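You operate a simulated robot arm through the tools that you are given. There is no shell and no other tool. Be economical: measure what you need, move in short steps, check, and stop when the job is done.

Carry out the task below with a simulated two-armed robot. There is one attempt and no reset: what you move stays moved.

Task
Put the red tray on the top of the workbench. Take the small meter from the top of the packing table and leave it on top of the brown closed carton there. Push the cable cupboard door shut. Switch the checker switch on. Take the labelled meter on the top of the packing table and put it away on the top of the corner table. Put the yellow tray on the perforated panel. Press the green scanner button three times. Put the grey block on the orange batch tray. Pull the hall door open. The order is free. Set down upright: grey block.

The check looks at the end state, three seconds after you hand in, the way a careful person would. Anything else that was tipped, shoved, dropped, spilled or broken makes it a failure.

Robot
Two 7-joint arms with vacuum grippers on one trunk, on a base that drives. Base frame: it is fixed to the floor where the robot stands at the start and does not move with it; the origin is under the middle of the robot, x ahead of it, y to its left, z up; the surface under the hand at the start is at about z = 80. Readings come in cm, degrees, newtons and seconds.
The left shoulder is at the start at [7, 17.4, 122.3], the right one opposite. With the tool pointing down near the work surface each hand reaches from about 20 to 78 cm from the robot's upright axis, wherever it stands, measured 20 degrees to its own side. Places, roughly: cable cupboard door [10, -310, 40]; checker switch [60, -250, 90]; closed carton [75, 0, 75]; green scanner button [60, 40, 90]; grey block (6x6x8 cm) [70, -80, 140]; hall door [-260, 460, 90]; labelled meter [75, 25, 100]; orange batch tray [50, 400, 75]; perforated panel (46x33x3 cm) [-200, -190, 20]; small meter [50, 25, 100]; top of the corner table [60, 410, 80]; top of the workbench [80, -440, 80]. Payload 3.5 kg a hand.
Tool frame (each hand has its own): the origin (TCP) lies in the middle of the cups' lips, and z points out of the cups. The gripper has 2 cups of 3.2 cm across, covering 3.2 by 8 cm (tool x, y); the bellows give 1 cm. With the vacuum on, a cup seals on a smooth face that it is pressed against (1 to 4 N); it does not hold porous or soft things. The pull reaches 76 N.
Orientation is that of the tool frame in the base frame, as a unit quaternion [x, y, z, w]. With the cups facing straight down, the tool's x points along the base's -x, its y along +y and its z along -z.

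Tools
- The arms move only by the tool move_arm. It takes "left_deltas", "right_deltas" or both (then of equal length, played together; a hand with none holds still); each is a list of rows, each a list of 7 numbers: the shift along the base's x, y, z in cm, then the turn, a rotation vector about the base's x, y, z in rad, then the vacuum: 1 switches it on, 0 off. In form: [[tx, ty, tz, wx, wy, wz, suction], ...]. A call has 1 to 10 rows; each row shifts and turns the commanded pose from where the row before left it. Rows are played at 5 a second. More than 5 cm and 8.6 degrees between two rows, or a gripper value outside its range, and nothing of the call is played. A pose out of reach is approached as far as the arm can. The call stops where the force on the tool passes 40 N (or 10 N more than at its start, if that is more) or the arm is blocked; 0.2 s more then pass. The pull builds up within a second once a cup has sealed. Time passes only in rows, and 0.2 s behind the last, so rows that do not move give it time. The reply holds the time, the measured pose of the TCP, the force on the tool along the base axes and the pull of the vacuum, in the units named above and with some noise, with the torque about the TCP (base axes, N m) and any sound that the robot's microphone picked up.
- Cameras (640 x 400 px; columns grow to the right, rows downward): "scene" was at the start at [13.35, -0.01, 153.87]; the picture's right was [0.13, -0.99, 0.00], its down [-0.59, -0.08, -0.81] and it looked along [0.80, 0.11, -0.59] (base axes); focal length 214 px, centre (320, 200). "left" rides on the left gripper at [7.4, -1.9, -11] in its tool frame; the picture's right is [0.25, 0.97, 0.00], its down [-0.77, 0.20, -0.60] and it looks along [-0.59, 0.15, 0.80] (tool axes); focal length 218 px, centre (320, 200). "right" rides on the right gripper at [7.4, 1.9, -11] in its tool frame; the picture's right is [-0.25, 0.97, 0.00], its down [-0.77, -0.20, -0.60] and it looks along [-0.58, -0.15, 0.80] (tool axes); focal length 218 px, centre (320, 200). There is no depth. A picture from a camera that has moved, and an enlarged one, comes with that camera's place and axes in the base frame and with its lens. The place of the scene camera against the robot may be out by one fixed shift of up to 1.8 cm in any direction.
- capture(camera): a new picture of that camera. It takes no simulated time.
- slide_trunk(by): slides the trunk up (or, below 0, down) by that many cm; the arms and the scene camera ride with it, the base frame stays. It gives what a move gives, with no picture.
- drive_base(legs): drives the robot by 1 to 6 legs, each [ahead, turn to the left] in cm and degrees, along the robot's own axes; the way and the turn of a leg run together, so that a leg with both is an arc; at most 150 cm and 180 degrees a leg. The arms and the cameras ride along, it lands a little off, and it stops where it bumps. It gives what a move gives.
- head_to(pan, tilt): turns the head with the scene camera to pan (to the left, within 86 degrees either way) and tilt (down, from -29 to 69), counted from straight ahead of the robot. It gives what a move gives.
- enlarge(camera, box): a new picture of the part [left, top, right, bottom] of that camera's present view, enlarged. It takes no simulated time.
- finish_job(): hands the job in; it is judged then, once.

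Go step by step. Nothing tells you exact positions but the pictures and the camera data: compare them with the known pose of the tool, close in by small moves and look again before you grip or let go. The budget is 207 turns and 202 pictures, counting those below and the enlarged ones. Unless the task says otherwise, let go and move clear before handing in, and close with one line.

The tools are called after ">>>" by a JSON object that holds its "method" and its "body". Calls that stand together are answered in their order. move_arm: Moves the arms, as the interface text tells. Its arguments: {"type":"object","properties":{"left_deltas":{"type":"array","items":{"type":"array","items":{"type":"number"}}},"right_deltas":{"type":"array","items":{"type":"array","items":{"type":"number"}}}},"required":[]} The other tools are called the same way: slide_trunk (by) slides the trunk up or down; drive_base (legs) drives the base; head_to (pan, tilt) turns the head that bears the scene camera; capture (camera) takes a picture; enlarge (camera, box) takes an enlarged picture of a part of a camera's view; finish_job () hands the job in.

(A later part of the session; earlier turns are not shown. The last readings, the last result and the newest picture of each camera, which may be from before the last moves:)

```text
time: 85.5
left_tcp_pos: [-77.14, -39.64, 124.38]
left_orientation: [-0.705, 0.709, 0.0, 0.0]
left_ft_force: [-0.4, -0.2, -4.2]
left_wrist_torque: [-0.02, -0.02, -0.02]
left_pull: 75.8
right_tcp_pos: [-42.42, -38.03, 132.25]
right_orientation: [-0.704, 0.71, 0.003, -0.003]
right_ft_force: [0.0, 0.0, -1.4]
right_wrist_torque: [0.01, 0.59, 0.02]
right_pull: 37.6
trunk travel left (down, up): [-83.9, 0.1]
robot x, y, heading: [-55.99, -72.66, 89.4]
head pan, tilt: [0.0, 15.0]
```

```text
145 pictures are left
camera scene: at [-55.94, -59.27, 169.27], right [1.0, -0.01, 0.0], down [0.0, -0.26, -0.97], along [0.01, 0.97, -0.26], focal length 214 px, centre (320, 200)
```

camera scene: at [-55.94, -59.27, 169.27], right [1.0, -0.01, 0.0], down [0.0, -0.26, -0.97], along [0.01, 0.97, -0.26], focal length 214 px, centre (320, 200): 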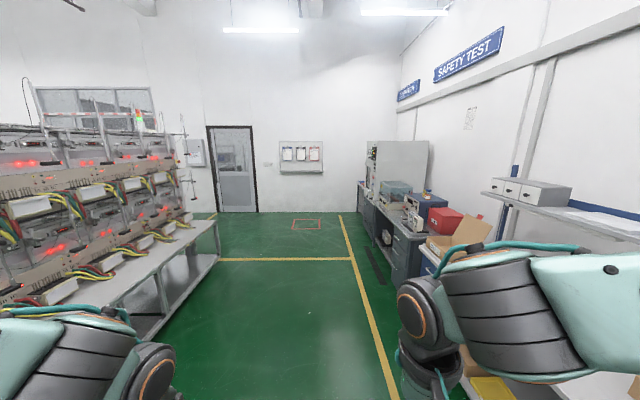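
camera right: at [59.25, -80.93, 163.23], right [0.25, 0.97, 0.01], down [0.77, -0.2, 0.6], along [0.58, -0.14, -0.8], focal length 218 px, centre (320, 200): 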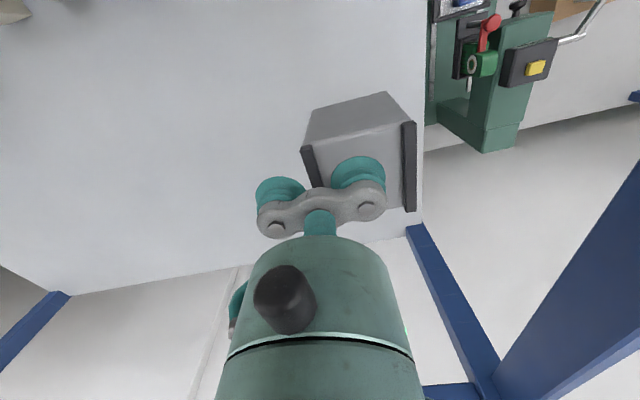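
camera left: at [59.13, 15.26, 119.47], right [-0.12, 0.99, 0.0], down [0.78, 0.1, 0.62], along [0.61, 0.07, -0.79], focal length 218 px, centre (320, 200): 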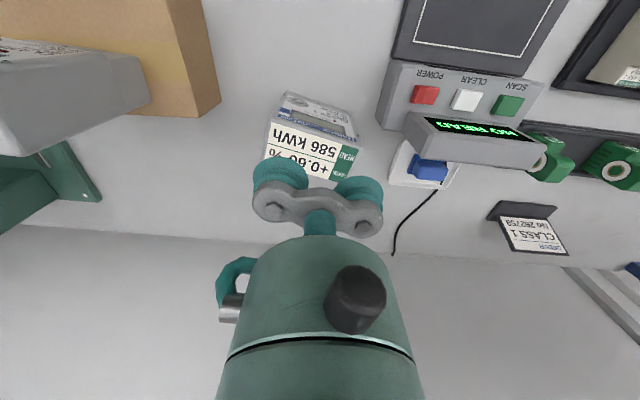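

The aisle ahead is clear. Drive up toward the corner table and look.

>>> {"method": "drive_base", "body": {"legs": [[0, 0.6], [150, 0], [150, 0], [90, 0]]}}

>>> {"method": "head_to", "body": {"pan": -50, "tilt": 25}}

>>> {"method": "capture", "body": {"camera": "scene"}}

```text
time: 104.5
left_tcp_pos: [-83.32, 348.12, 124.32]
left_orientation: [0.709, -0.705, 0.0, 0.001]
left_ft_force: [0.5, -0.5, -4.4]
left_wrist_torque: [0.02, -0.05, 0.02]
left_pull: 75.2
right_tcp_pos: [-48.75, 350.15, 132.36]
right_orientation: [0.709, -0.705, -0.003, 0.002]
right_ft_force: [-0.1, -0.1, -2.5]
right_wrist_torque: [-0.02, 0.57, 0.01]
right_pull: 37.8
trunk travel left (down, up): [-83.9, 0.1]
robot x, y, heading: [-61.69, 315.68, 90.3]
head pan, tilt: [0.0, 15.0]
```

```text
time: 105.7
left_tcp_pos: [-83.28, 348.2, 124.31]
left_orientation: [0.709, -0.705, 0.001, 0.001]
left_ft_force: [0.1, -0.3, -4.3]
left_wrist_torque: [-0.03, -0.01, 0.03]
left_pull: 75.4
right_tcp_pos: [-48.8, 350.35, 132.27]
right_orientation: [0.709, -0.705, -0.003, 0.003]
right_ft_force: [0.5, -0.3, -1.5]
right_wrist_torque: [-0.02, 0.6, 0.01]
right_pull: 37.7
trunk travel left (down, up): [-83.9, 0.1]
robot x, y, heading: [-61.68, 315.63, 90.3]
head pan, tilt: [-50.0, 25.0]
```

```text
144 pictures are left
camera scene: at [-54.85, 325.43, 167.65], right [0.65, -0.76, 0.0], down [-0.32, -0.27, -0.91], along [0.69, 0.59, -0.42], focal length 214 px, centre (320, 200)
```

scene: 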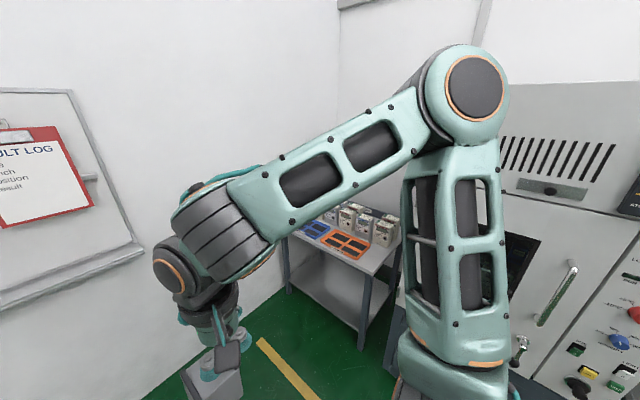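

The corner table with the orange and blue trays is visible. Drive on and face it.

>>> {"method": "drive_base", "body": {"legs": [[82, 0], [0, -90]]}}

>>> {"method": "head_to", "body": {"pan": 0, "tilt": 35}}

>>> {"method": "capture", "body": {"camera": "scene"}}

```text
time: 113.8
left_tcp_pos: [-29.16, 419.22, 124.45]
left_orientation: [-0.007, 1.0, 0.0, -0.001]
left_ft_force: [-0.3, -0.1, -4.5]
left_wrist_torque: [0.0, -0.01, 0.0]
left_pull: 75.2
right_tcp_pos: [-26.71, 384.55, 132.4]
right_orientation: [-0.007, 1.0, 0.005, 0.0]
right_ft_force: [0.1, 0.0, -1.9]
right_wrist_torque: [0.58, 0.02, 0.0]
right_pull: 37.6
trunk travel left (down, up): [-83.9, 0.1]
robot x, y, heading: [-61.67, 396.71, 0.8]
head pan, tilt: [-50.0, 25.0]
```

```text
time: 115.0
left_tcp_pos: [-29.16, 419.29, 124.43]
left_orientation: [-0.007, 1.0, 0.0, -0.001]
left_ft_force: [-0.3, 0.6, -3.6]
left_wrist_torque: [-0.01, 0.04, 0.0]
left_pull: 75.4
right_tcp_pos: [-26.94, 384.65, 132.14]
right_orientation: [-0.006, 1.0, 0.005, 0.001]
right_ft_force: [-0.3, 0.3, -2.4]
right_wrist_torque: [0.59, -0.04, 0.0]
right_pull: 38.1
trunk travel left (down, up): [-83.9, 0.1]
robot x, y, heading: [-61.76, 397.09, 0.6]
head pan, tilt: [0.0, 35.0]
```

```text
143 pictures are left
camera scene: at [-48.11, 396.14, 166.07], right [0.01, -1.0, 0.0], down [-0.57, -0.01, -0.82], along [0.82, 0.01, -0.57], focal length 214 px, centre (320, 200)
```

scene: 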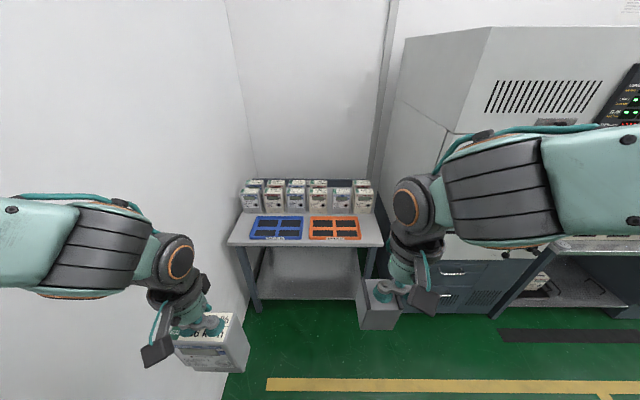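

>>> {"method": "enlarge", "body": {"camera": "scene", "box": [220, 165, 400, 265]}}

```text
3.56 times, centred on (310, 215) of scene
camera zoom: at [-48.11, 396.14, 166.07], right [0.01, -1.0, 0.0], down [-0.57, -0.01, -0.82], along [0.82, 0.01, -0.57], focal length 763 px, centre (356, 147)
```

zoom: 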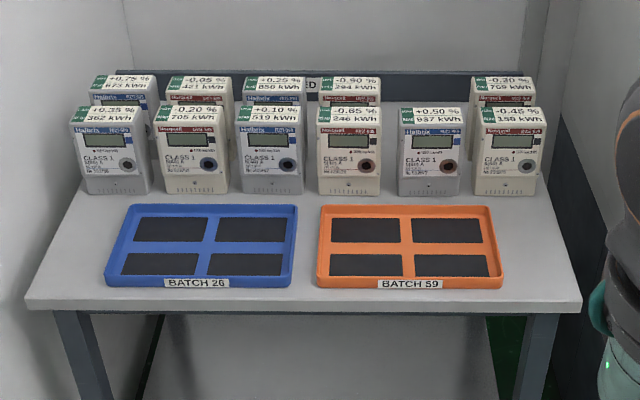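

The labelled meters stand in rows at the back; free table space is to the right of the orange tray, about 10 cm wide. I'll drive closer, then place the meter turned 90° there, and the block on the orange tray.

>>> {"method": "drive_base", "body": {"legs": [[0, -11.5], [55, 0], [0, 10.8]]}}

>>> {"method": "head_to", "body": {"pan": 0, "tilt": 50}}

>>> {"method": "capture", "body": {"camera": "scene"}}

```text
time: 119.6
left_tcp_pos: [24.65, 408.96, 124.39]
left_orientation: [-0.005, 1.0, 0.0, -0.001]
left_ft_force: [-0.6, 0.5, -4.5]
left_wrist_torque: [-0.04, 0.03, 0.02]
left_pull: 75.8
right_tcp_pos: [27.05, 374.31, 132.31]
right_orientation: [-0.004, 1.0, 0.005, 0.001]
right_ft_force: [-0.5, 0.8, -1.7]
right_wrist_torque: [0.63, -0.03, 0.02]
right_pull: 37.5
trunk travel left (down, up): [-83.9, 0.1]
robot x, y, heading: [-7.59, 387.23, 0.3]
head pan, tilt: [0.0, 35.0]
```

```text
time: 120.4
left_tcp_pos: [24.78, 409.12, 124.37]
left_orientation: [-0.004, 1.0, 0.0, -0.001]
left_ft_force: [0.3, -0.3, -3.5]
left_wrist_torque: [-0.08, 0.04, 0.01]
left_pull: 75.4
right_tcp_pos: [26.94, 374.42, 132.25]
right_orientation: [-0.004, 1.0, 0.005, 0.0]
right_ft_force: [-0.7, -0.7, -1.9]
right_wrist_torque: [0.57, 0.03, 0.0]
right_pull: 38.1
trunk travel left (down, up): [-83.9, 0.1]
robot x, y, heading: [-7.58, 386.76, 0.9]
head pan, tilt: [0.0, 50.0]
```

```text
141 pictures are left
camera scene: at [4.71, 386.15, 163.9], right [0.01, -1.0, 0.0], down [-0.77, -0.01, -0.64], along [0.64, 0.01, -0.77], focal length 214 px, centre (320, 200)
```

scene: 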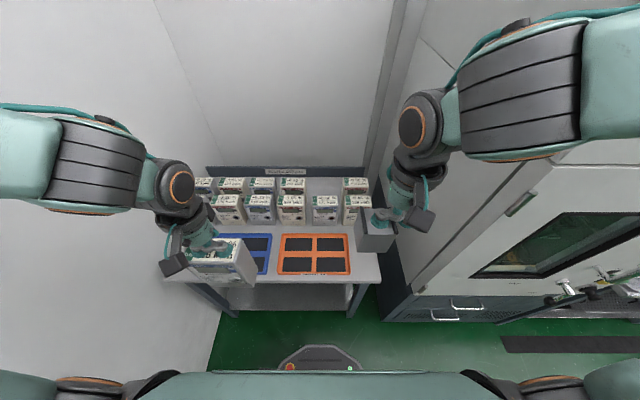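

>>> {"method": "enlarge", "body": {"camera": "scene", "box": [260, 210, 400, 300]}}

>>> {"method": "capture", "body": {"camera": "right"}}

```text
4.44 times, centred on (330, 255) of scene
camera zoom: at [4.71, 386.15, 163.9], right [0.01, -1.0, 0.0], down [-0.77, -0.01, -0.64], along [0.64, 0.01, -0.77], focal length 953 px, centre (276, -44)
```

zoom: 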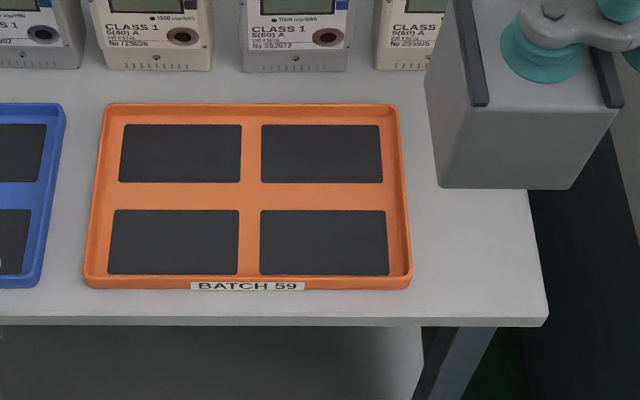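

```text
139 pictures are left
camera right: at [19.68, 376.18, 143.23], right [0.25, 0.97, 0.01], down [0.77, -0.2, 0.6], along [0.59, -0.14, -0.8], focal length 218 px, centre (320, 200)
```

right: 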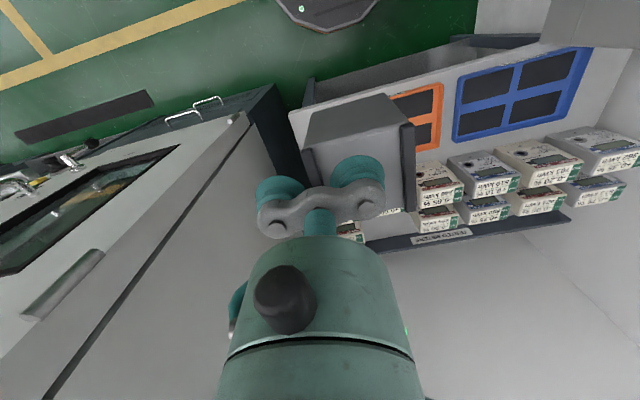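

The tray has four flush dark pads; the front-right pad's centre is about [40.3,383.4]. Lower the trunk by 12 and bring the block above that pad.

>>> {"method": "slide_trunk", "body": {"by": -12}}

>>> {"method": "move_arm", "body": {"right_deltas": [[2, 1, -3, 0, 0, 0, 1], [2, 1, -3, 0, 0, 0, 1], [3, 1, -3, 0, 0, 0, 1], [3, 1, -3, 0, 0, 0, 1], [3, 1, -3, 0, 0, 0, 1], [0.3, 1.6, -3, 0, 0, 0, 1], [0, 0, 0, 0, 0, 0, 1], [0, 0, 0, 0, 0, 0, 1]]}}

>>> {"method": "capture", "body": {"camera": "right"}}

>>> {"method": "capture", "body": {"camera": "scene"}}

```text
time: 121.9
left_tcp_pos: [24.76, 408.99, 112.49]
left_orientation: [-0.004, 1.0, 0.0, 0.0]
left_ft_force: [0.3, 0.7, -4.2]
left_wrist_torque: [-0.01, 0.0, -0.01]
left_pull: 76.0
right_tcp_pos: [26.94, 374.42, 120.3]
right_orientation: [-0.004, 1.0, 0.004, 0.0]
right_ft_force: [0.0, 0.7, -1.5]
right_wrist_torque: [0.59, -0.03, -0.06]
right_pull: 37.4
trunk travel left (down, up): [-71.9, 12.1]
robot x, y, heading: [-7.42, 387.12, 0.6]
head pan, tilt: [0.0, 50.0]
```

```text
time: 123.7
left_tcp_pos: [24.74, 408.96, 112.37]
left_orientation: [-0.004, 1.0, 0.0, -0.001]
left_ft_force: [1.0, 0.5, -4.4]
left_wrist_torque: [-0.01, 0.06, 0.0]
left_pull: 75.4
right_tcp_pos: [40.35, 381.03, 102.33]
right_orientation: [-0.003, 1.0, 0.004, 0.0]
right_ft_force: [0.3, -0.1, -2.0]
right_wrist_torque: [0.58, 0.01, -0.01]
right_pull: 37.9
trunk travel left (down, up): [-71.9, 12.1]
robot x, y, heading: [-7.94, 387.14, 0.9]
head pan, tilt: [0.0, 50.0]
```

```text
138 pictures are left
camera right: at [32.99, 382.76, 113.24], right [0.25, 0.97, 0.01], down [0.77, -0.2, 0.6], along [0.59, -0.14, -0.8], focal length 218 px, centre (320, 200)
```

right: 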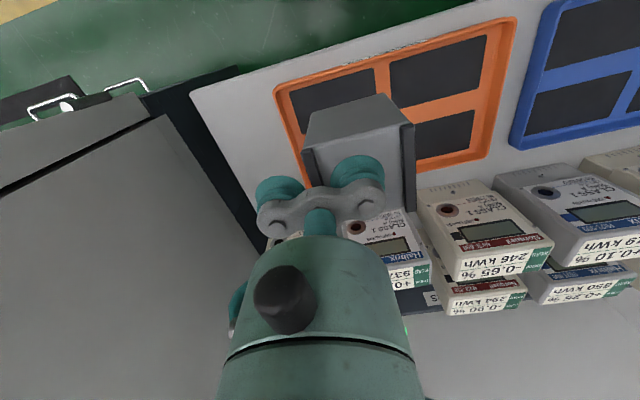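

```text
137 pictures are left
camera scene: at [4.69, 386.04, 151.9], right [0.01, -1.0, 0.0], down [-0.77, -0.01, -0.64], along [0.64, 0.01, -0.77], focal length 214 px, centre (320, 200)
```

scene: 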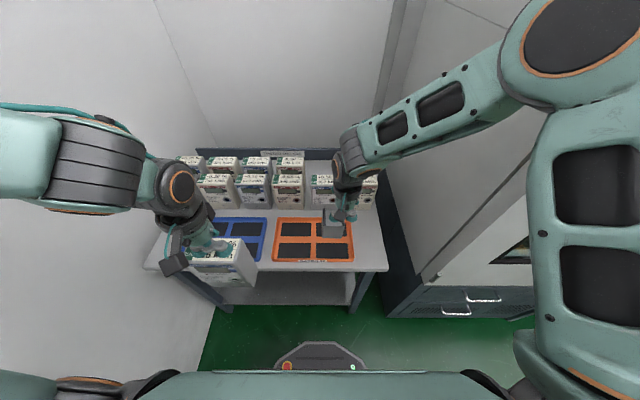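

The block is over the front-right pad. Lower toward the tray.

>>> {"method": "move_arm", "body": {"right_deltas": [[0.4, 0, -3, 0, 0, 0, 1], [0, 0, -3, 0, 0, 0, 1], [0, 0, -2.5, 0, 0, 0, 1], [0, 0, -1.5, 0, 0, 0, 1], [0, 0, 0, 0, 0, 0, 1], [0, 0, 0, 0, 0, 0, 1]]}}

>>> {"method": "enlarge", "body": {"camera": "scene", "box": [260, 180, 400, 280]}}

>>> {"method": "enlarge", "body": {"camera": "right", "box": [240, 20, 520, 220]}}

```text
time: 125.1
left_tcp_pos: [24.71, 409.03, 112.34]
left_orientation: [-0.004, 1.0, -0.001, -0.001]
left_ft_force: [-0.1, -0.7, -4.6]
left_wrist_torque: [-0.05, 0.03, 0.02]
left_pull: 75.8
right_tcp_pos: [40.76, 381.15, 92.31]
right_orientation: [-0.004, 1.0, 0.004, 0.0]
right_ft_force: [-0.4, 0.6, -1.7]
right_wrist_torque: [0.57, -0.02, 0.03]
right_pull: 38.0
trunk travel left (down, up): [-71.9, 12.1]
robot x, y, heading: [-7.45, 387.1, 0.5]
head pan, tilt: [0.0, 50.0]
```

```text
4.00 times, centred on (330, 230) of scene
camera zoom: at [4.67, 386.07, 151.9], right [0.01, -1.0, 0.0], down [-0.77, -0.01, -0.64], along [0.64, 0.01, -0.77], focal length 858 px, centre (280, 80)
```

zoom: 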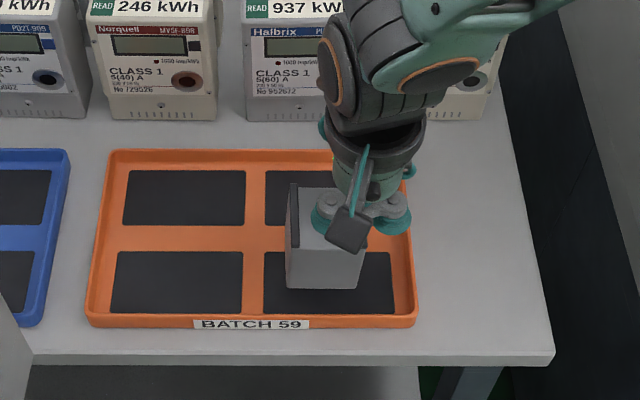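

```text
2.00 times, centred on (380, 120) of right
camera zoom: at [33.47, 382.86, 103.26], right [0.25, 0.97, 0.01], down [0.77, -0.2, 0.6], along [0.59, -0.14, -0.8], focal length 436 px, centre (200, 360)
```

zoom: 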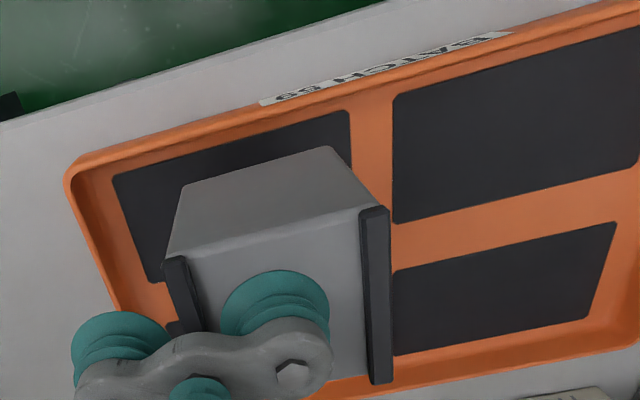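

>>> {"method": "move_arm", "body": {"right_deltas": [[0, 0, -1, 0, 0, 0, 1], [0, 0, -0.6, 0, 0, 0, 1], [0, 0, -0.4, 0, 0, 0, 1], [0, 0, -0.4, 0, 0, 0, 1], [0, 0, -0.3, 0, 0, 0, 1], [0, 0, 0, 0, 0, 0, 1]]}}

```text
time: 126.5
left_tcp_pos: [24.75, 409.08, 112.43]
left_orientation: [-0.005, 1.0, 0.0, 0.0]
left_ft_force: [-0.6, -0.5, -4.8]
left_wrist_torque: [-0.05, 0.06, 0.02]
left_pull: 75.0
right_tcp_pos: [40.66, 380.95, 89.48]
right_orientation: [-0.003, 1.0, 0.004, 0.0]
right_ft_force: [-1.4, 0.5, -1.5]
right_wrist_torque: [0.61, 0.05, 0.02]
right_pull: 37.8
trunk travel left (down, up): [-71.9, 12.1]
robot x, y, heading: [-7.93, 386.96, 0.2]
head pan, tilt: [0.0, 50.0]
```

>>> {"method": "move_arm", "body": {"right_deltas": [[0, 0, -0.3, 0, 0, 0, 1], [0, 0, -0.3, 0, 0, 0, 1], [0, 0, -0.3, 0, 0, 0, 1], [0, 0, 0, 0, 0, 0, 1]]}}

>>> {"method": "enlarge", "body": {"camera": "scene", "box": [300, 190, 380, 270]}}

```text
time: 127.5
left_tcp_pos: [24.67, 409.1, 112.49]
left_orientation: [-0.003, 1.0, 0.0, -0.002]
left_ft_force: [0.8, -0.1, -4.9]
left_wrist_torque: [-0.01, 0.05, -0.01]
left_pull: 75.9
right_tcp_pos: [40.6, 380.85, 88.83]
right_orientation: [-0.005, 1.0, 0.004, 0.001]
right_ft_force: [-0.2, 0.2, -1.8]
right_wrist_torque: [0.58, -0.03, 0.02]
right_pull: 38.0
trunk travel left (down, up): [-71.9, 12.1]
robot x, y, heading: [-7.71, 386.99, 0.3]
head pan, tilt: [0.0, 50.0]
```

```text
5.00 times, centred on (340, 230) of scene
camera zoom: at [4.67, 386.07, 151.9], right [0.01, -1.0, 0.0], down [-0.77, -0.01, -0.64], along [0.64, 0.01, -0.77], focal length 1072 px, centre (220, 50)
```

zoom: 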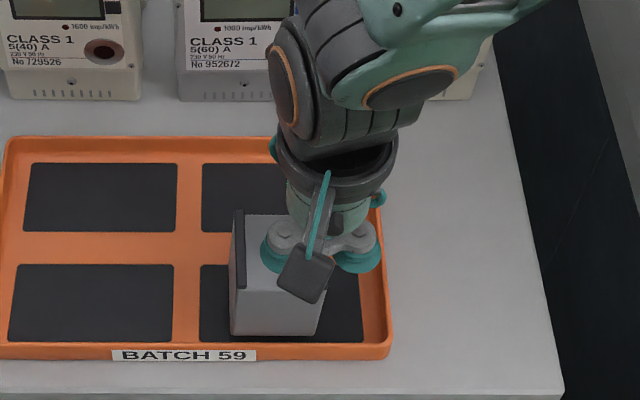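

>>> {"method": "move_arm", "body": {"right_deltas": [[0.2, 0, -0.3, 0, 0, 0, 1], [0, 0, -0.3, 0, 0, 0, 1], [0, 0, -0.3, 0, 0, 0, 1], [0, 0, 0, 0, 0, 0, 1]]}}

```text
time: 128.5
left_tcp_pos: [24.85, 409.01, 112.38]
left_orientation: [-0.004, 1.0, 0.0, -0.001]
left_ft_force: [-0.6, 0.3, -4.6]
left_wrist_torque: [-0.01, 0.01, -0.01]
left_pull: 75.7
right_tcp_pos: [40.88, 380.86, 87.88]
right_orientation: [-0.004, 1.0, 0.005, 0.0]
right_ft_force: [-0.1, -0.3, 1.1]
right_wrist_torque: [0.61, 0.0, -0.01]
right_pull: 38.1
trunk travel left (down, up): [-71.9, 12.1]
robot x, y, heading: [-7.7, 387.26, 0.6]
head pan, tilt: [0.0, 50.0]
```

Contact has just begun (the force went from -1.8 to +1.1 N). I'll press 2 mm more, release, then rise.

>>> {"method": "move_arm", "body": {"right_deltas": [[0, 0, -0.2, 0, 0, 0, 1], [0, 0, 0, 0, 0, 0, 1], [0, 0, 0, 0, 0, 0, 0], [0, 0, 0, 0, 0, 0, 0], [0, 0, 0, 0, 0, 0, 0], [0, 0, 0.5, 0, 0, 0, 0], [0, 0, 0.5, 0, 0, 0, 0], [0, 0, 2, 0, 0, 0, 0], [0, 0, 4, 0, 0, 0, 0], [0, 0, 4, 0, 0, 0, 0]]}}

>>> {"method": "move_arm", "body": {"right_deltas": [[-2, -2, 4, 0, 0, 0, 0], [-3, -2, 3, 0, 0, 0, 0], [-3, -3, 2, 0, 0, 0, 0], [-2, -3, 2, 0, 0, 0, 0], [0, 0, 0, 0, 0, 0, 0]]}}

>>> {"method": "enlarge", "body": {"camera": "scene", "box": [260, 170, 420, 270]}}

```text
time: 130.7
left_tcp_pos: [24.71, 409.21, 112.41]
left_orientation: [-0.005, 1.0, 0.0, 0.0]
left_ft_force: [-0.6, -0.6, -4.5]
left_wrist_torque: [0.01, 0.03, 0.0]
left_pull: 75.5
right_tcp_pos: [40.85, 381.04, 98.31]
right_orientation: [-0.004, 1.0, 0.005, 0.0]
right_ft_force: [1.1, 0.0, -0.1]
right_wrist_torque: [0.01, -0.01, 0.02]
right_pull: 0.2
trunk travel left (down, up): [-71.9, 12.1]
robot x, y, heading: [-7.89, 387.04, 0.5]
head pan, tilt: [0.0, 50.0]
```

```text
time: 131.9
left_tcp_pos: [24.85, 409.15, 112.39]
left_orientation: [-0.005, 1.0, -0.001, -0.001]
left_ft_force: [0.3, 0.5, -3.9]
left_wrist_torque: [-0.02, 0.04, 0.01]
left_pull: 75.6
right_tcp_pos: [30.81, 371.21, 109.59]
right_orientation: [-0.004, 1.0, 0.004, -0.001]
right_ft_force: [-0.4, 0.2, 0.9]
right_wrist_torque: [0.01, -0.02, -0.01]
right_pull: 0.0
trunk travel left (down, up): [-71.9, 12.1]
robot x, y, heading: [-7.66, 387.03, 0.5]
head pan, tilt: [0.0, 50.0]
```

```text
4.00 times, centred on (340, 220) of scene
camera zoom: at [4.76, 386.16, 151.89], right [0.01, -1.0, 0.0], down [-0.77, -0.01, -0.64], along [0.64, 0.01, -0.77], focal length 858 px, centre (240, 120)
```

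zoom: 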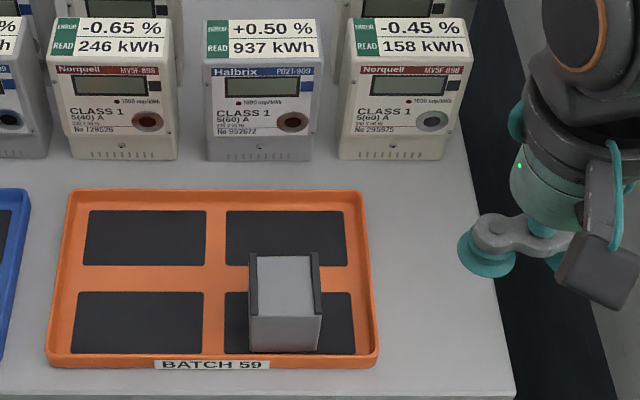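

The block stands upright on its pad. Next the labelled meter: I'll move the right hand aside, rotate the left hand by -90° and carry it to the free strip at about [46.3,370].

>>> {"method": "move_arm", "body": {"right_deltas": [[-2, -2, 3, 0, 0, 0, 0], [-2, -2, 3, 0, 0, 0, 0], [-2, -2, 3, 0, 0, 0, 0], [-2, -2, 0, 0, 0, 0, 0], [0, 0, 0, 0, 0, 0, 0]]}}

>>> {"method": "move_arm", "body": {"left_deltas": [[1.5, -2, 0.5, 0, 0, -0.14, 1], [1.5, -2, 0.5, 0, 0, -0.14, 1], [1.5, -2, 0.5, 0, 0, -0.14, 1], [1.5, -2, 0.5, 0, 0, -0.14, 1], [1.5, -2, 0.5, 0, 0, -0.14, 1], [1.5, -2, 0.5, 0, 0, -0.14, 1], [1.5, -2, 0, 0, 0, -0.14, 1], [1.5, -2, 0, 0, 0, -0.14, 1], [1.5, -2, 0, 0, 0, -0.14, 1], [0, 0, 0, 0, 0, -0.14, 1]]}}

>>> {"method": "capture", "body": {"camera": "scene"}}

```text
time: 133.1
left_tcp_pos: [24.85, 408.96, 112.34]
left_orientation: [-0.004, 1.0, 0.0, -0.002]
left_ft_force: [0.8, 0.2, -5.2]
left_wrist_torque: [0.0, -0.02, 0.01]
left_pull: 75.5
right_tcp_pos: [22.87, 362.88, 118.71]
right_orientation: [-0.003, 1.0, 0.005, -0.001]
right_ft_force: [0.6, -0.4, 0.5]
right_wrist_torque: [-0.02, -0.01, -0.01]
right_pull: 0.2
trunk travel left (down, up): [-71.9, 12.1]
robot x, y, heading: [-7.96, 387.03, 0.4]
head pan, tilt: [0.0, 50.0]
```

```text
time: 135.3
left_tcp_pos: [38.17, 391.0, 115.49]
left_orientation: [0.642, 0.767, 0.0, 0.0]
left_ft_force: [-0.4, 0.1, -4.2]
left_wrist_torque: [-0.01, 0.01, 0.01]
left_pull: 75.1
right_tcp_pos: [22.76, 362.89, 118.63]
right_orientation: [-0.004, 1.0, 0.003, 0.0]
right_ft_force: [-0.4, 0.7, 0.4]
right_wrist_torque: [0.02, 0.01, 0.02]
right_pull: 0.1
trunk travel left (down, up): [-71.9, 12.1]
robot x, y, heading: [-7.45, 386.96, 0.8]
head pan, tilt: [0.0, 50.0]
```

```text
132 pictures are left
camera scene: at [4.62, 386.05, 151.9], right [0.01, -1.0, 0.0], down [-0.77, -0.01, -0.64], along [0.64, 0.01, -0.77], focal length 214 px, centre (320, 200)
```

scene: 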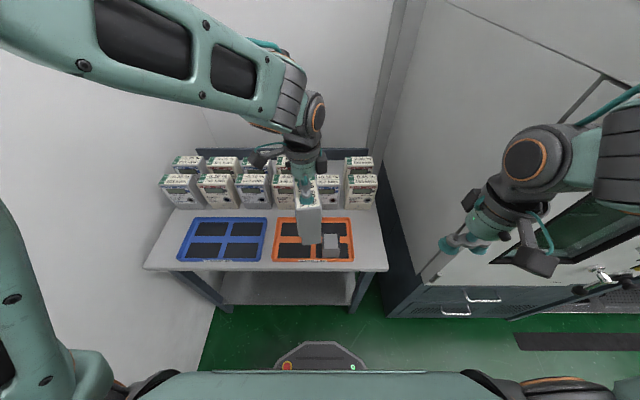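

>>> {"method": "move_arm", "body": {"left_deltas": [[1, -4, 0, 0, 0, -0.09, 1], [1, -4, 0, 0, 0, -0.09, 1], [2, -4, 0, 0, 0, 0, 1], [2, -4, 0, 0, 0, 0, 1], [2, -4, 0, 0, 0, 0, 1], [0.2, -1, -3, 0, 0, 0, 1], [0, 0, -3, 0, 0, 0, 1], [0, 0, 0, 0, 0, 0, 1], [0, 0, 0, 0, 0, 0, 1]]}}

>>> {"method": "enlarge", "body": {"camera": "scene", "box": [260, 150, 420, 270]}}

>>> {"method": "capture", "body": {"camera": "left"}}

>>> {"method": "capture", "body": {"camera": "right"}}

```text
time: 137.3
left_tcp_pos: [45.41, 374.88, 109.69]
left_orientation: [0.699, 0.715, -0.006, 0.004]
left_ft_force: [-0.3, 0.1, -4.9]
left_wrist_torque: [0.0, 0.04, 0.01]
left_pull: 75.7
left hand out of reach, approached as far as the arm can: row 5
right_tcp_pos: [22.8, 362.77, 118.54]
right_orientation: [-0.003, 1.0, 0.005, 0.0]
right_ft_force: [-0.3, -0.8, -0.7]
right_wrist_torque: [0.02, 0.01, -0.01]
right_pull: 0.1
trunk travel left (down, up): [-71.9, 12.1]
robot x, y, heading: [-7.67, 387.24, 0.4]
head pan, tilt: [0.0, 50.0]
```

```text
3.33 times, centred on (340, 210) of scene
camera zoom: at [4.75, 385.97, 151.89], right [0.01, -1.0, 0.0], down [-0.77, -0.01, -0.64], along [0.64, 0.01, -0.77], focal length 715 px, centre (253, 167)
```

zoom: 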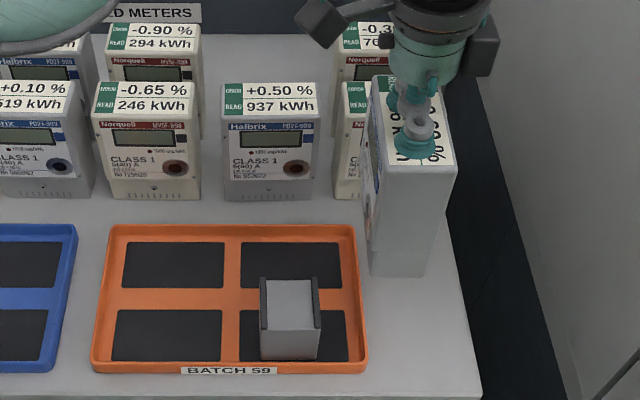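

```text
130 pictures are left
camera left: at [43.51, 382.05, 120.7], right [0.96, 0.27, -0.01], down [0.22, -0.76, 0.61], along [0.16, -0.59, -0.79], focal length 218 px, centre (320, 200)
```

left: 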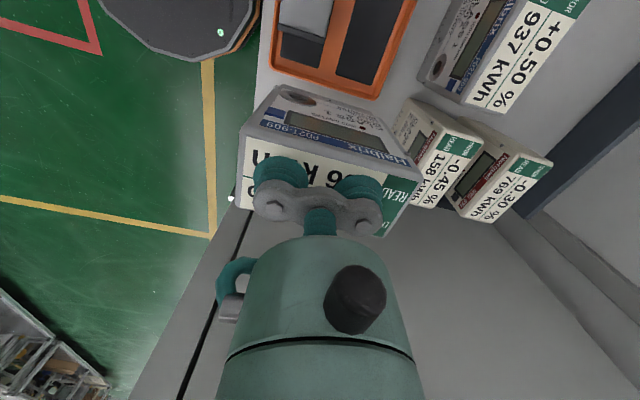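

```text
129 pictures are left
camera right: at [15.58, 364.57, 129.53], right [0.25, 0.97, 0.01], down [0.77, -0.2, 0.6], along [0.58, -0.14, -0.8], focal length 218 px, centre (320, 200)
```

right: 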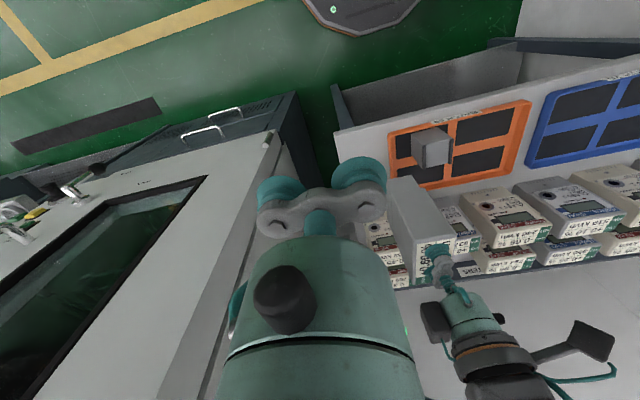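

The left arm's reach ends about 5 cm short in y, so I'll turn the base by -6° to bring the meter over the strip.

>>> {"method": "drive_base", "body": {"legs": [[0, -6.5]]}}

>>> {"method": "move_arm", "body": {"left_deltas": [[1, 0, 0, 0, 0, 0.06, 1], [0, 0, 0, 0, 0, 0.05, 1], [0, 0, 0, 0, 0, 0, 1], [0, 0, 0, 0, 0, 0, 1]]}}

>>> {"method": "enlarge", "body": {"camera": "scene", "box": [240, 150, 400, 270]}}

>>> {"method": "capture", "body": {"camera": "left"}}

```text
time: 138.2
left_tcp_pos: [43.59, 369.02, 109.6]
left_orientation: [0.737, 0.675, -0.008, 0.002]
left_ft_force: [-0.3, 0.4, -4.8]
left_wrist_torque: [0.05, -0.01, 0.03]
left_pull: 75.5
right_tcp_pos: [20.07, 359.75, 118.61]
right_orientation: [0.052, 0.999, 0.003, -0.001]
right_ft_force: [-0.5, -0.2, -0.3]
right_wrist_torque: [-0.01, -0.03, 0.03]
right_pull: 0.2
trunk travel left (down, up): [-71.9, 12.1]
robot x, y, heading: [-7.58, 387.3, -5.9]
head pan, tilt: [0.0, 50.0]
```

```text
time: 139.2
left_tcp_pos: [45.27, 369.55, 109.92]
left_orientation: [0.695, 0.719, -0.011, 0.005]
left_ft_force: [0.7, 0.4, -4.8]
left_wrist_torque: [0.04, 0.01, 0.01]
left_pull: 75.7
right_tcp_pos: [20.02, 359.76, 118.67]
right_orientation: [0.052, 0.999, 0.003, 0.0]
right_ft_force: [-0.6, 0.1, -0.3]
right_wrist_torque: [0.01, -0.01, 0.01]
right_pull: 0.1
trunk travel left (down, up): [-71.9, 12.1]
robot x, y, heading: [-7.3, 386.74, -6.1]
head pan, tilt: [0.0, 50.0]
```

```text
3.33 times, centred on (320, 210) of scene
camera zoom: at [4.67, 384.67, 151.89], right [-0.1, -0.99, 0.0], down [-0.76, 0.08, -0.64], along [0.64, -0.07, -0.77], focal length 715 px, centre (320, 167)
```

zoom: 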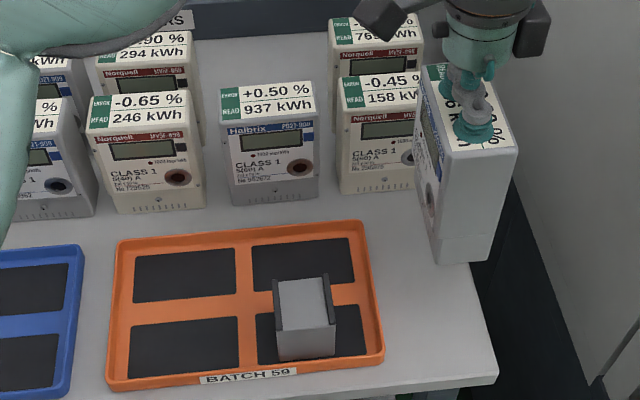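

```text
127 pictures are left
camera left: at [43.31, 376.93, 120.81], right [0.96, 0.29, -0.01], down [0.23, -0.75, 0.62], along [0.17, -0.6, -0.79], focal length 218 px, centre (320, 200)
```

left: 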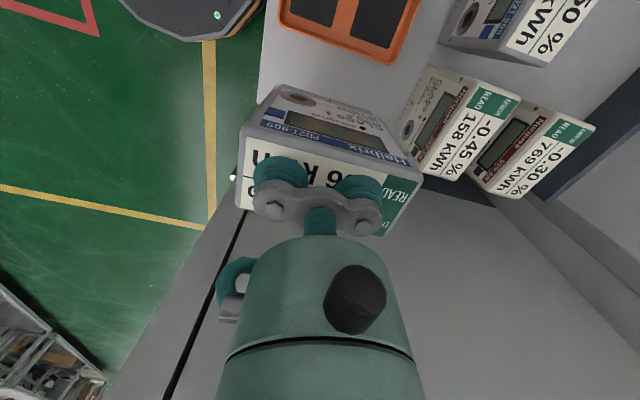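

Positioned over the free strip: about 3 cm margin on each side. Straighten and lower.

>>> {"method": "move_arm", "body": {"left_deltas": [[0, 0, -3, 0.023, -0.008, 0, 1], [0, 0, -3, 0, 0, 0, 1], [0, 0, -3, 0, 0, 0, 1], [0, 0, -2, 0, 0, 0, 1], [0, 0, 0, 0, 0, 0, 1], [0, 0, 0, 0, 0, 0, 1]]}}

>>> {"method": "enlarge", "body": {"camera": "scene", "box": [240, 150, 400, 270]}}

>>> {"method": "capture", "body": {"camera": "right"}}

```text
time: 140.7
left_tcp_pos: [44.57, 368.91, 98.72]
left_orientation: [0.701, 0.714, 0.006, -0.002]
left_ft_force: [0.2, 0.1, -4.2]
left_wrist_torque: [0.03, 0.04, -0.01]
left_pull: 75.6
right_tcp_pos: [19.9, 359.67, 118.62]
right_orientation: [0.052, 0.999, 0.004, 0.0]
right_ft_force: [-1.0, -0.2, 0.2]
right_wrist_torque: [-0.01, 0.04, -0.02]
right_pull: 0.1
trunk travel left (down, up): [-71.9, 12.1]
robot x, y, heading: [-7.97, 387.15, -5.9]
head pan, tilt: [0.0, 50.0]
```

```text
3.33 times, centred on (320, 210) of scene
camera zoom: at [4.6, 384.6, 151.9], right [-0.1, -0.99, 0.0], down [-0.76, 0.08, -0.64], along [0.64, -0.07, -0.77], focal length 715 px, centre (320, 167)
```

zoom: 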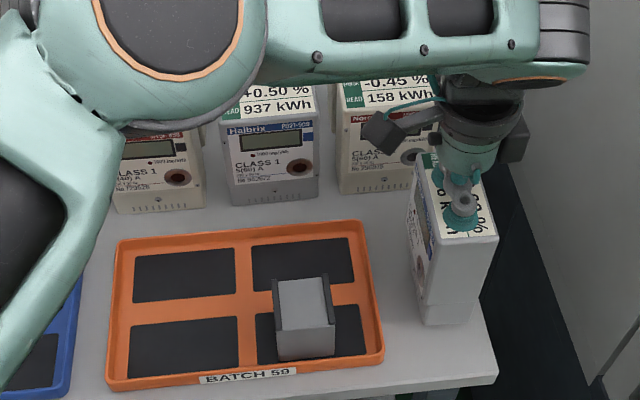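

```text
125 pictures are left
camera right: at [12.86, 362.16, 129.55], right [0.35, 0.94, 0.01], down [0.75, -0.29, 0.6], along [0.57, -0.21, -0.8], focal length 218 px, centre (320, 200)
```

right: 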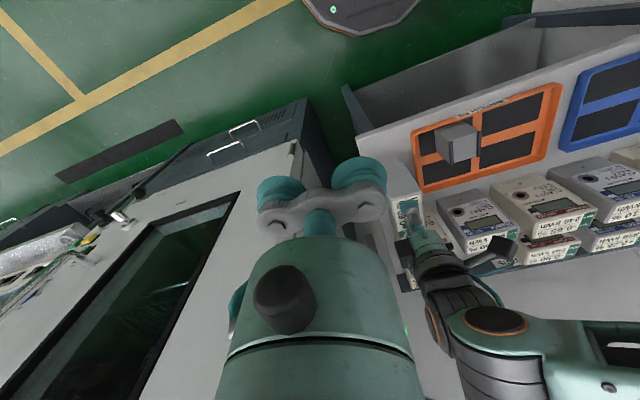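

>>> {"method": "move_arm", "body": {"left_deltas": [[0, 0.8, -0.6, -0.011, 0.006, 0, 1], [0, 0, -0.5, 0, 0, 0, 1], [0, 0, -0.4, 0, 0, 0, 1], [0, 0, -0.4, 0, 0, 0, 1], [0, 0, 0, 0, 0, 0, 1]]}}

```text
time: 141.8
left_tcp_pos: [44.61, 369.81, 96.67]
left_orientation: [0.699, 0.715, -0.001, -0.001]
left_ft_force: [0.2, -0.4, -3.9]
left_wrist_torque: [0.04, -0.01, 0.03]
left_pull: 75.4
right_tcp_pos: [19.88, 359.58, 118.56]
right_orientation: [0.051, 0.999, 0.005, 0.0]
right_ft_force: [0.8, 0.2, -0.4]
right_wrist_torque: [0.0, 0.03, -0.01]
right_pull: 0.1
trunk travel left (down, up): [-71.9, 12.1]
robot x, y, heading: [-7.62, 387.24, -6.0]
head pan, tilt: [0.0, 50.0]
```

>>> {"method": "move_arm", "body": {"left_deltas": [[0, 0, -0.3, 0, 0, 0, 1], [0, 0, -0.3, 0, 0, 0, 1], [0, 0, -0.2, 0, 0, 0, 1], [0, 0, 0, 0, 0, 0, 1]]}}

>>> {"method": "enlarge", "body": {"camera": "scene", "box": [300, 180, 400, 260]}}

```text
time: 142.8
left_tcp_pos: [44.6, 369.76, 95.99]
left_orientation: [0.7, 0.714, -0.001, 0.0]
left_ft_force: [-0.5, 1.8, 8.0]
left_wrist_torque: [-0.02, -0.5, 0.05]
left_pull: 75.8
right_tcp_pos: [19.8, 359.7, 118.7]
right_orientation: [0.053, 0.999, 0.003, 0.0]
right_ft_force: [-0.4, -0.6, 0.7]
right_wrist_torque: [-0.03, -0.01, 0.03]
right_pull: 0.1
trunk travel left (down, up): [-71.9, 12.1]
robot x, y, heading: [-8.07, 387.22, -6.1]
head pan, tilt: [0.0, 50.0]
```

```text
5.00 times, centred on (350, 220) of scene
camera zoom: at [4.44, 384.69, 151.93], right [-0.1, -0.99, 0.0], down [-0.76, 0.08, -0.64], along [0.64, -0.07, -0.77], focal length 1072 px, centre (170, 100)
```

zoom: 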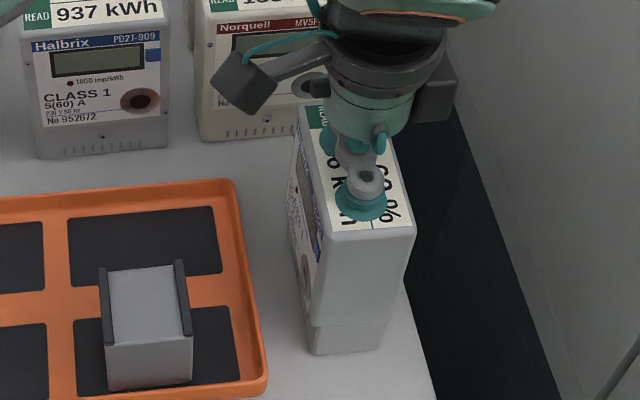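

The meter is standing on the table. Release and rise.

>>> {"method": "move_arm", "body": {"left_deltas": [[0, 0, 0, 0, 0, 0, 0], [0, 0, 0, 0, 0, 0, 0], [0, 0, 0, 0, 0, 0, 0], [0, 0, 0.5, 0, 0, 0, 0], [0, 0, 0.5, 0, 0, 0, 0], [0, 0, 2, 0, 0, 0, 0], [0, 0, 4, 0, 0, 0, 0], [0, 0, 4, 0, 0, 0, 0], [0, 0, 4, 0, 0, 0, 0], [0, 0, 0, 0, 0, 0, 0]]}}

>>> {"method": "move_arm", "body": {"left_deltas": [[-2, 3, 1, 0, 0, 0.14, 0], [-2, 3, 1, 0, 0, 0.14, 0], [-2, 3, 1, 0, 0, 0.14, 0], [-2, 3, 0, 0, 0, 0.14, 0], [-2, 3, 0, 0, 0, 0.14, 0], [-1, 3, 0, 0, 0, 0.14, 0], [-1, 3, 0, 0, 0, 0.14, 0], [-1, 3, 0, 0, 0, 0.14, 0], [0, 3, 0, 0, 0, 0.14, 0], [0, 3, 0, 0, 0, 0.14, 0]]}}

>>> {"method": "enlarge", "body": {"camera": "scene", "box": [200, 130, 440, 290]}}

```text
time: 145.2
left_tcp_pos: [45.14, 371.27, 107.66]
left_orientation: [0.686, 0.726, -0.037, -0.029]
left_ft_force: [-0.2, -0.2, -1.1]
left_wrist_torque: [-0.03, 0.01, 0.0]
left_pull: 0.1
right_tcp_pos: [19.95, 359.69, 118.67]
right_orientation: [0.052, 0.999, 0.005, 0.001]
right_ft_force: [0.0, 0.0, 0.2]
right_wrist_torque: [0.01, 0.02, 0.0]
right_pull: 0.1
trunk travel left (down, up): [-71.9, 12.1]
robot x, y, heading: [-7.96, 387.37, -6.0]
head pan, tilt: [0.0, 50.0]
stopped in row 10 (left hand): the arm was blocked; the commanded pose is now the measured one
```

```text
time: 147.4
left_tcp_pos: [31.75, 401.27, 110.56]
left_orientation: [0.058, 0.997, -0.044, 0.0]
left_ft_force: [0.1, 0.3, 0.1]
left_wrist_torque: [-0.01, -0.02, 0.0]
left_pull: 0.1
right_tcp_pos: [19.98, 359.8, 118.71]
right_orientation: [0.052, 0.999, 0.004, 0.0]
right_ft_force: [0.0, 0.3, 0.7]
right_wrist_torque: [0.01, 0.0, 0.01]
right_pull: 0.0
trunk travel left (down, up): [-71.9, 12.1]
robot x, y, heading: [-7.53, 387.11, -6.0]
head pan, tilt: [0.0, 50.0]
```

```text
2.50 times, centred on (320, 210) of scene
camera zoom: at [4.53, 384.8, 151.91], right [-0.1, -0.99, 0.0], down [-0.76, 0.08, -0.64], along [0.64, -0.07, -0.77], focal length 536 px, centre (320, 175)
```

zoom: 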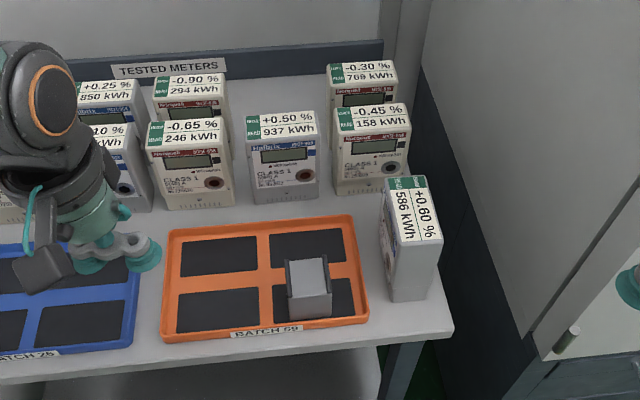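

Both are placed well. Next the hall door: back off, drive along the far aisle toward it and look.

>>> {"method": "drive_base", "body": {"legs": [[-50, 0], [0, 96], [0, 60], [100, 0]]}}

>>> {"method": "head_to", "body": {"pan": -30, "tilt": 15}}

>>> {"method": "capture", "body": {"camera": "scene"}}

```text
time: 158.3
left_tcp_pos: [-107.28, 398.82, 110.75]
left_orientation: [0.966, -0.255, 0.008, -0.046]
left_ft_force: [0.5, 0.1, -0.3]
left_wrist_torque: [0.0, 0.03, -0.02]
left_pull: 0.0
right_tcp_pos: [-80.3, 432.37, 118.92]
right_orientation: [0.969, -0.247, -0.004, 0.001]
right_ft_force: [-0.2, -0.3, 0.7]
right_wrist_torque: [0.02, 0.03, 0.02]
right_pull: 0.0
trunk travel left (down, up): [-71.9, 12.1]
robot x, y, heading: [-65.16, 396.78, 151.3]
head pan, tilt: [0.0, 50.0]
stopped in leg 4: the robot was blocked; the commanded pose is now the measured one
```

```text
time: 159.3
left_tcp_pos: [-107.17, 398.64, 110.61]
left_orientation: [0.966, -0.254, 0.007, -0.045]
left_ft_force: [-1.2, -0.1, 0.4]
left_wrist_torque: [0.0, 0.03, 0.03]
left_pull: 0.1
right_tcp_pos: [-80.39, 432.44, 118.79]
right_orientation: [0.969, -0.247, -0.003, 0.001]
right_ft_force: [0.2, -0.2, -0.7]
right_wrist_torque: [-0.02, 0.02, -0.01]
right_pull: 0.1
trunk travel left (down, up): [-71.9, 12.1]
robot x, y, heading: [-65.04, 397.01, 151.2]
head pan, tilt: [-30.0, 15.0]
```

```text
122 pictures are left
camera scene: at [-74.89, 405.49, 157.32], right [0.85, 0.52, 0.0], down [0.13, -0.22, -0.97], along [-0.51, 0.82, -0.26], focal length 214 px, centre (320, 200)
```

scene: 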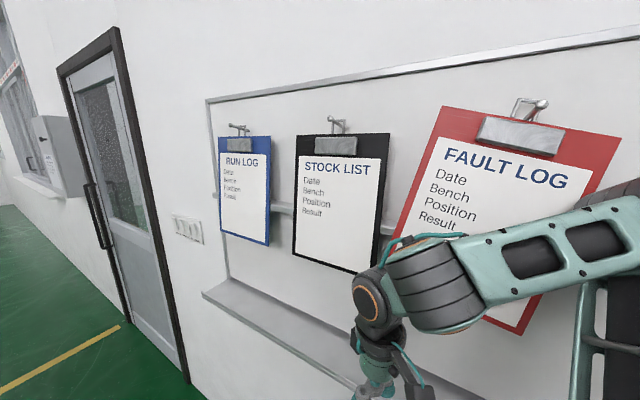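

The right elbow seems to have come up against the notice board; I'll back off along the same line and check nothing moved.

>>> {"method": "drive_base", "body": {"legs": [[-40, 0]]}}

>>> {"method": "head_to", "body": {"pan": -50, "tilt": 15}}

>>> {"method": "capture", "body": {"camera": "scene"}}

```text
time: 161.8
left_tcp_pos: [-73.01, 380.28, 110.51]
left_orientation: [0.967, -0.252, 0.009, -0.044]
left_ft_force: [-0.4, -0.1, 1.2]
left_wrist_torque: [-0.01, -0.01, 0.01]
left_pull: 0.1
right_tcp_pos: [-46.13, 414.14, 118.76]
right_orientation: [0.97, -0.245, -0.002, 0.003]
right_ft_force: [-1.2, 0.1, 0.3]
right_wrist_torque: [0.0, 0.0, 0.02]
right_pull: 0.1
trunk travel left (down, up): [-71.9, 12.1]
robot x, y, heading: [-30.85, 377.8, 151.8]
head pan, tilt: [-30.0, 15.0]
```

```text
time: 162.6
left_tcp_pos: [-72.91, 380.24, 110.66]
left_orientation: [0.967, -0.252, 0.009, -0.043]
left_ft_force: [0.0, 0.2, -0.9]
left_wrist_torque: [0.03, -0.01, 0.0]
left_pull: 0.0
right_tcp_pos: [-46.15, 414.08, 118.67]
right_orientation: [0.969, -0.245, -0.003, 0.002]
right_ft_force: [0.1, 0.1, -0.8]
right_wrist_torque: [0.0, 0.03, -0.01]
right_pull: 0.0
trunk travel left (down, up): [-71.9, 12.1]
robot x, y, heading: [-31.25, 377.97, 151.8]
head pan, tilt: [-50.0, 15.0]
```

```text
121 pictures are left
camera scene: at [-37.59, 388.54, 157.28], right [0.98, 0.2, 0.0], down [0.05, -0.25, -0.97], along [-0.2, 0.95, -0.26], focal length 214 px, centre (320, 200)
```

scene: 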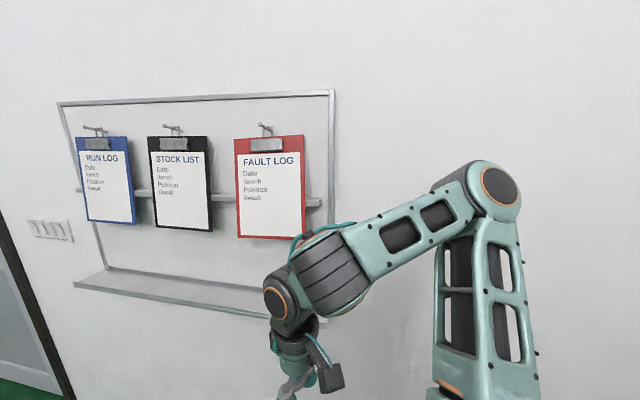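

The clipboards all hang as before. I'll travel along y≈375 with heading 180 and look at the door from nearer.

>>> {"method": "drive_base", "body": {"legs": [[0, 30], [60, 0], [70, 0]]}}

>>> {"method": "head_to", "body": {"pan": -45, "tilt": 20}}

>>> {"method": "capture", "body": {"camera": "scene"}}

>>> {"method": "head_to", "body": {"pan": 20, "tilt": 20}}

>>> {"method": "capture", "body": {"camera": "scene"}}

```text
time: 170.9
left_tcp_pos: [-199.12, 354.69, 110.56]
left_orientation: [0.999, 0.01, -0.002, -0.044]
left_ft_force: [0.8, 0.3, 0.4]
left_wrist_torque: [-0.02, 0.0, 0.04]
left_pull: 0.0
right_tcp_pos: [-193.01, 397.5, 118.69]
right_orientation: [1.0, 0.017, -0.001, 0.004]
right_ft_force: [-0.2, 0.1, -0.1]
right_wrist_torque: [0.06, 0.04, 0.0]
right_pull: 0.1
trunk travel left (down, up): [-71.9, 12.1]
robot x, y, heading: [-161.89, 373.73, -177.8]
head pan, tilt: [-50.0, 15.0]
```

```text
time: 171.6
left_tcp_pos: [-199.1, 354.72, 110.61]
left_orientation: [0.999, 0.009, -0.004, -0.043]
left_ft_force: [0.3, -0.3, 0.3]
left_wrist_torque: [0.02, -0.01, 0.0]
left_pull: 0.0
right_tcp_pos: [-192.99, 397.4, 118.75]
right_orientation: [1.0, 0.016, -0.001, 0.003]
right_ft_force: [-0.1, -0.4, 0.6]
right_wrist_torque: [0.01, -0.01, -0.01]
right_pull: 0.0
trunk travel left (down, up): [-71.9, 12.1]
robot x, y, heading: [-162.0, 373.98, -178.2]
head pan, tilt: [-45.0, 20.0]
```

```text
120 pictures are left
camera scene: at [-174.06, 379.07, 156.46], right [0.68, 0.73, 0.0], down [0.25, -0.23, -0.94], along [-0.69, 0.64, -0.34], focal length 214 px, centre (320, 200)
```

scene: 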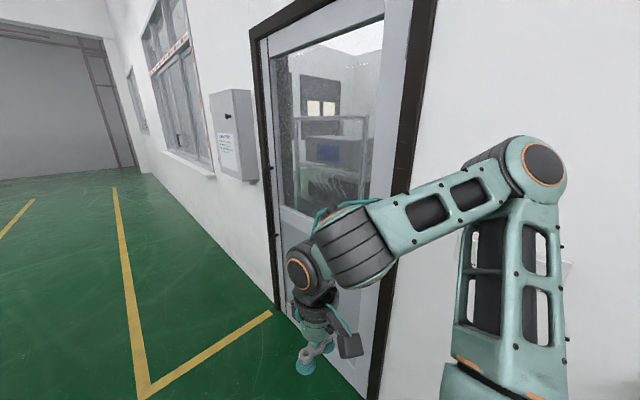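

```text
time: 173.0
left_tcp_pos: [-199.29, 354.68, 110.58]
left_orientation: [0.999, 0.01, -0.003, -0.043]
left_ft_force: [0.3, -0.1, 0.0]
left_wrist_torque: [0.04, -0.01, -0.01]
left_pull: 0.1
right_tcp_pos: [-193.02, 397.45, 118.64]
right_orientation: [1.0, 0.016, -0.001, 0.004]
right_ft_force: [-0.3, 0.5, -0.1]
right_wrist_torque: [0.0, 0.01, 0.0]
right_pull: 0.1
trunk travel left (down, up): [-71.9, 12.1]
robot x, y, heading: [-161.92, 374.31, -178.1]
head pan, tilt: [20.0, 20.0]
```

```text
119 pictures are left
camera scene: at [-175.85, 369.24, 156.46], right [-0.37, 0.93, 0.0], down [0.32, 0.13, -0.94], along [-0.87, -0.35, -0.34], focal length 214 px, centre (320, 200)
```

scene: 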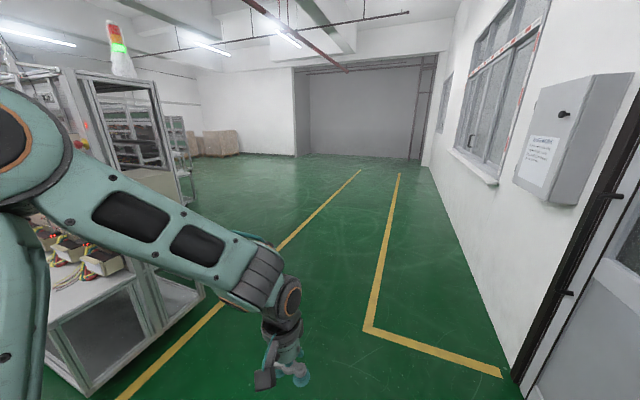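

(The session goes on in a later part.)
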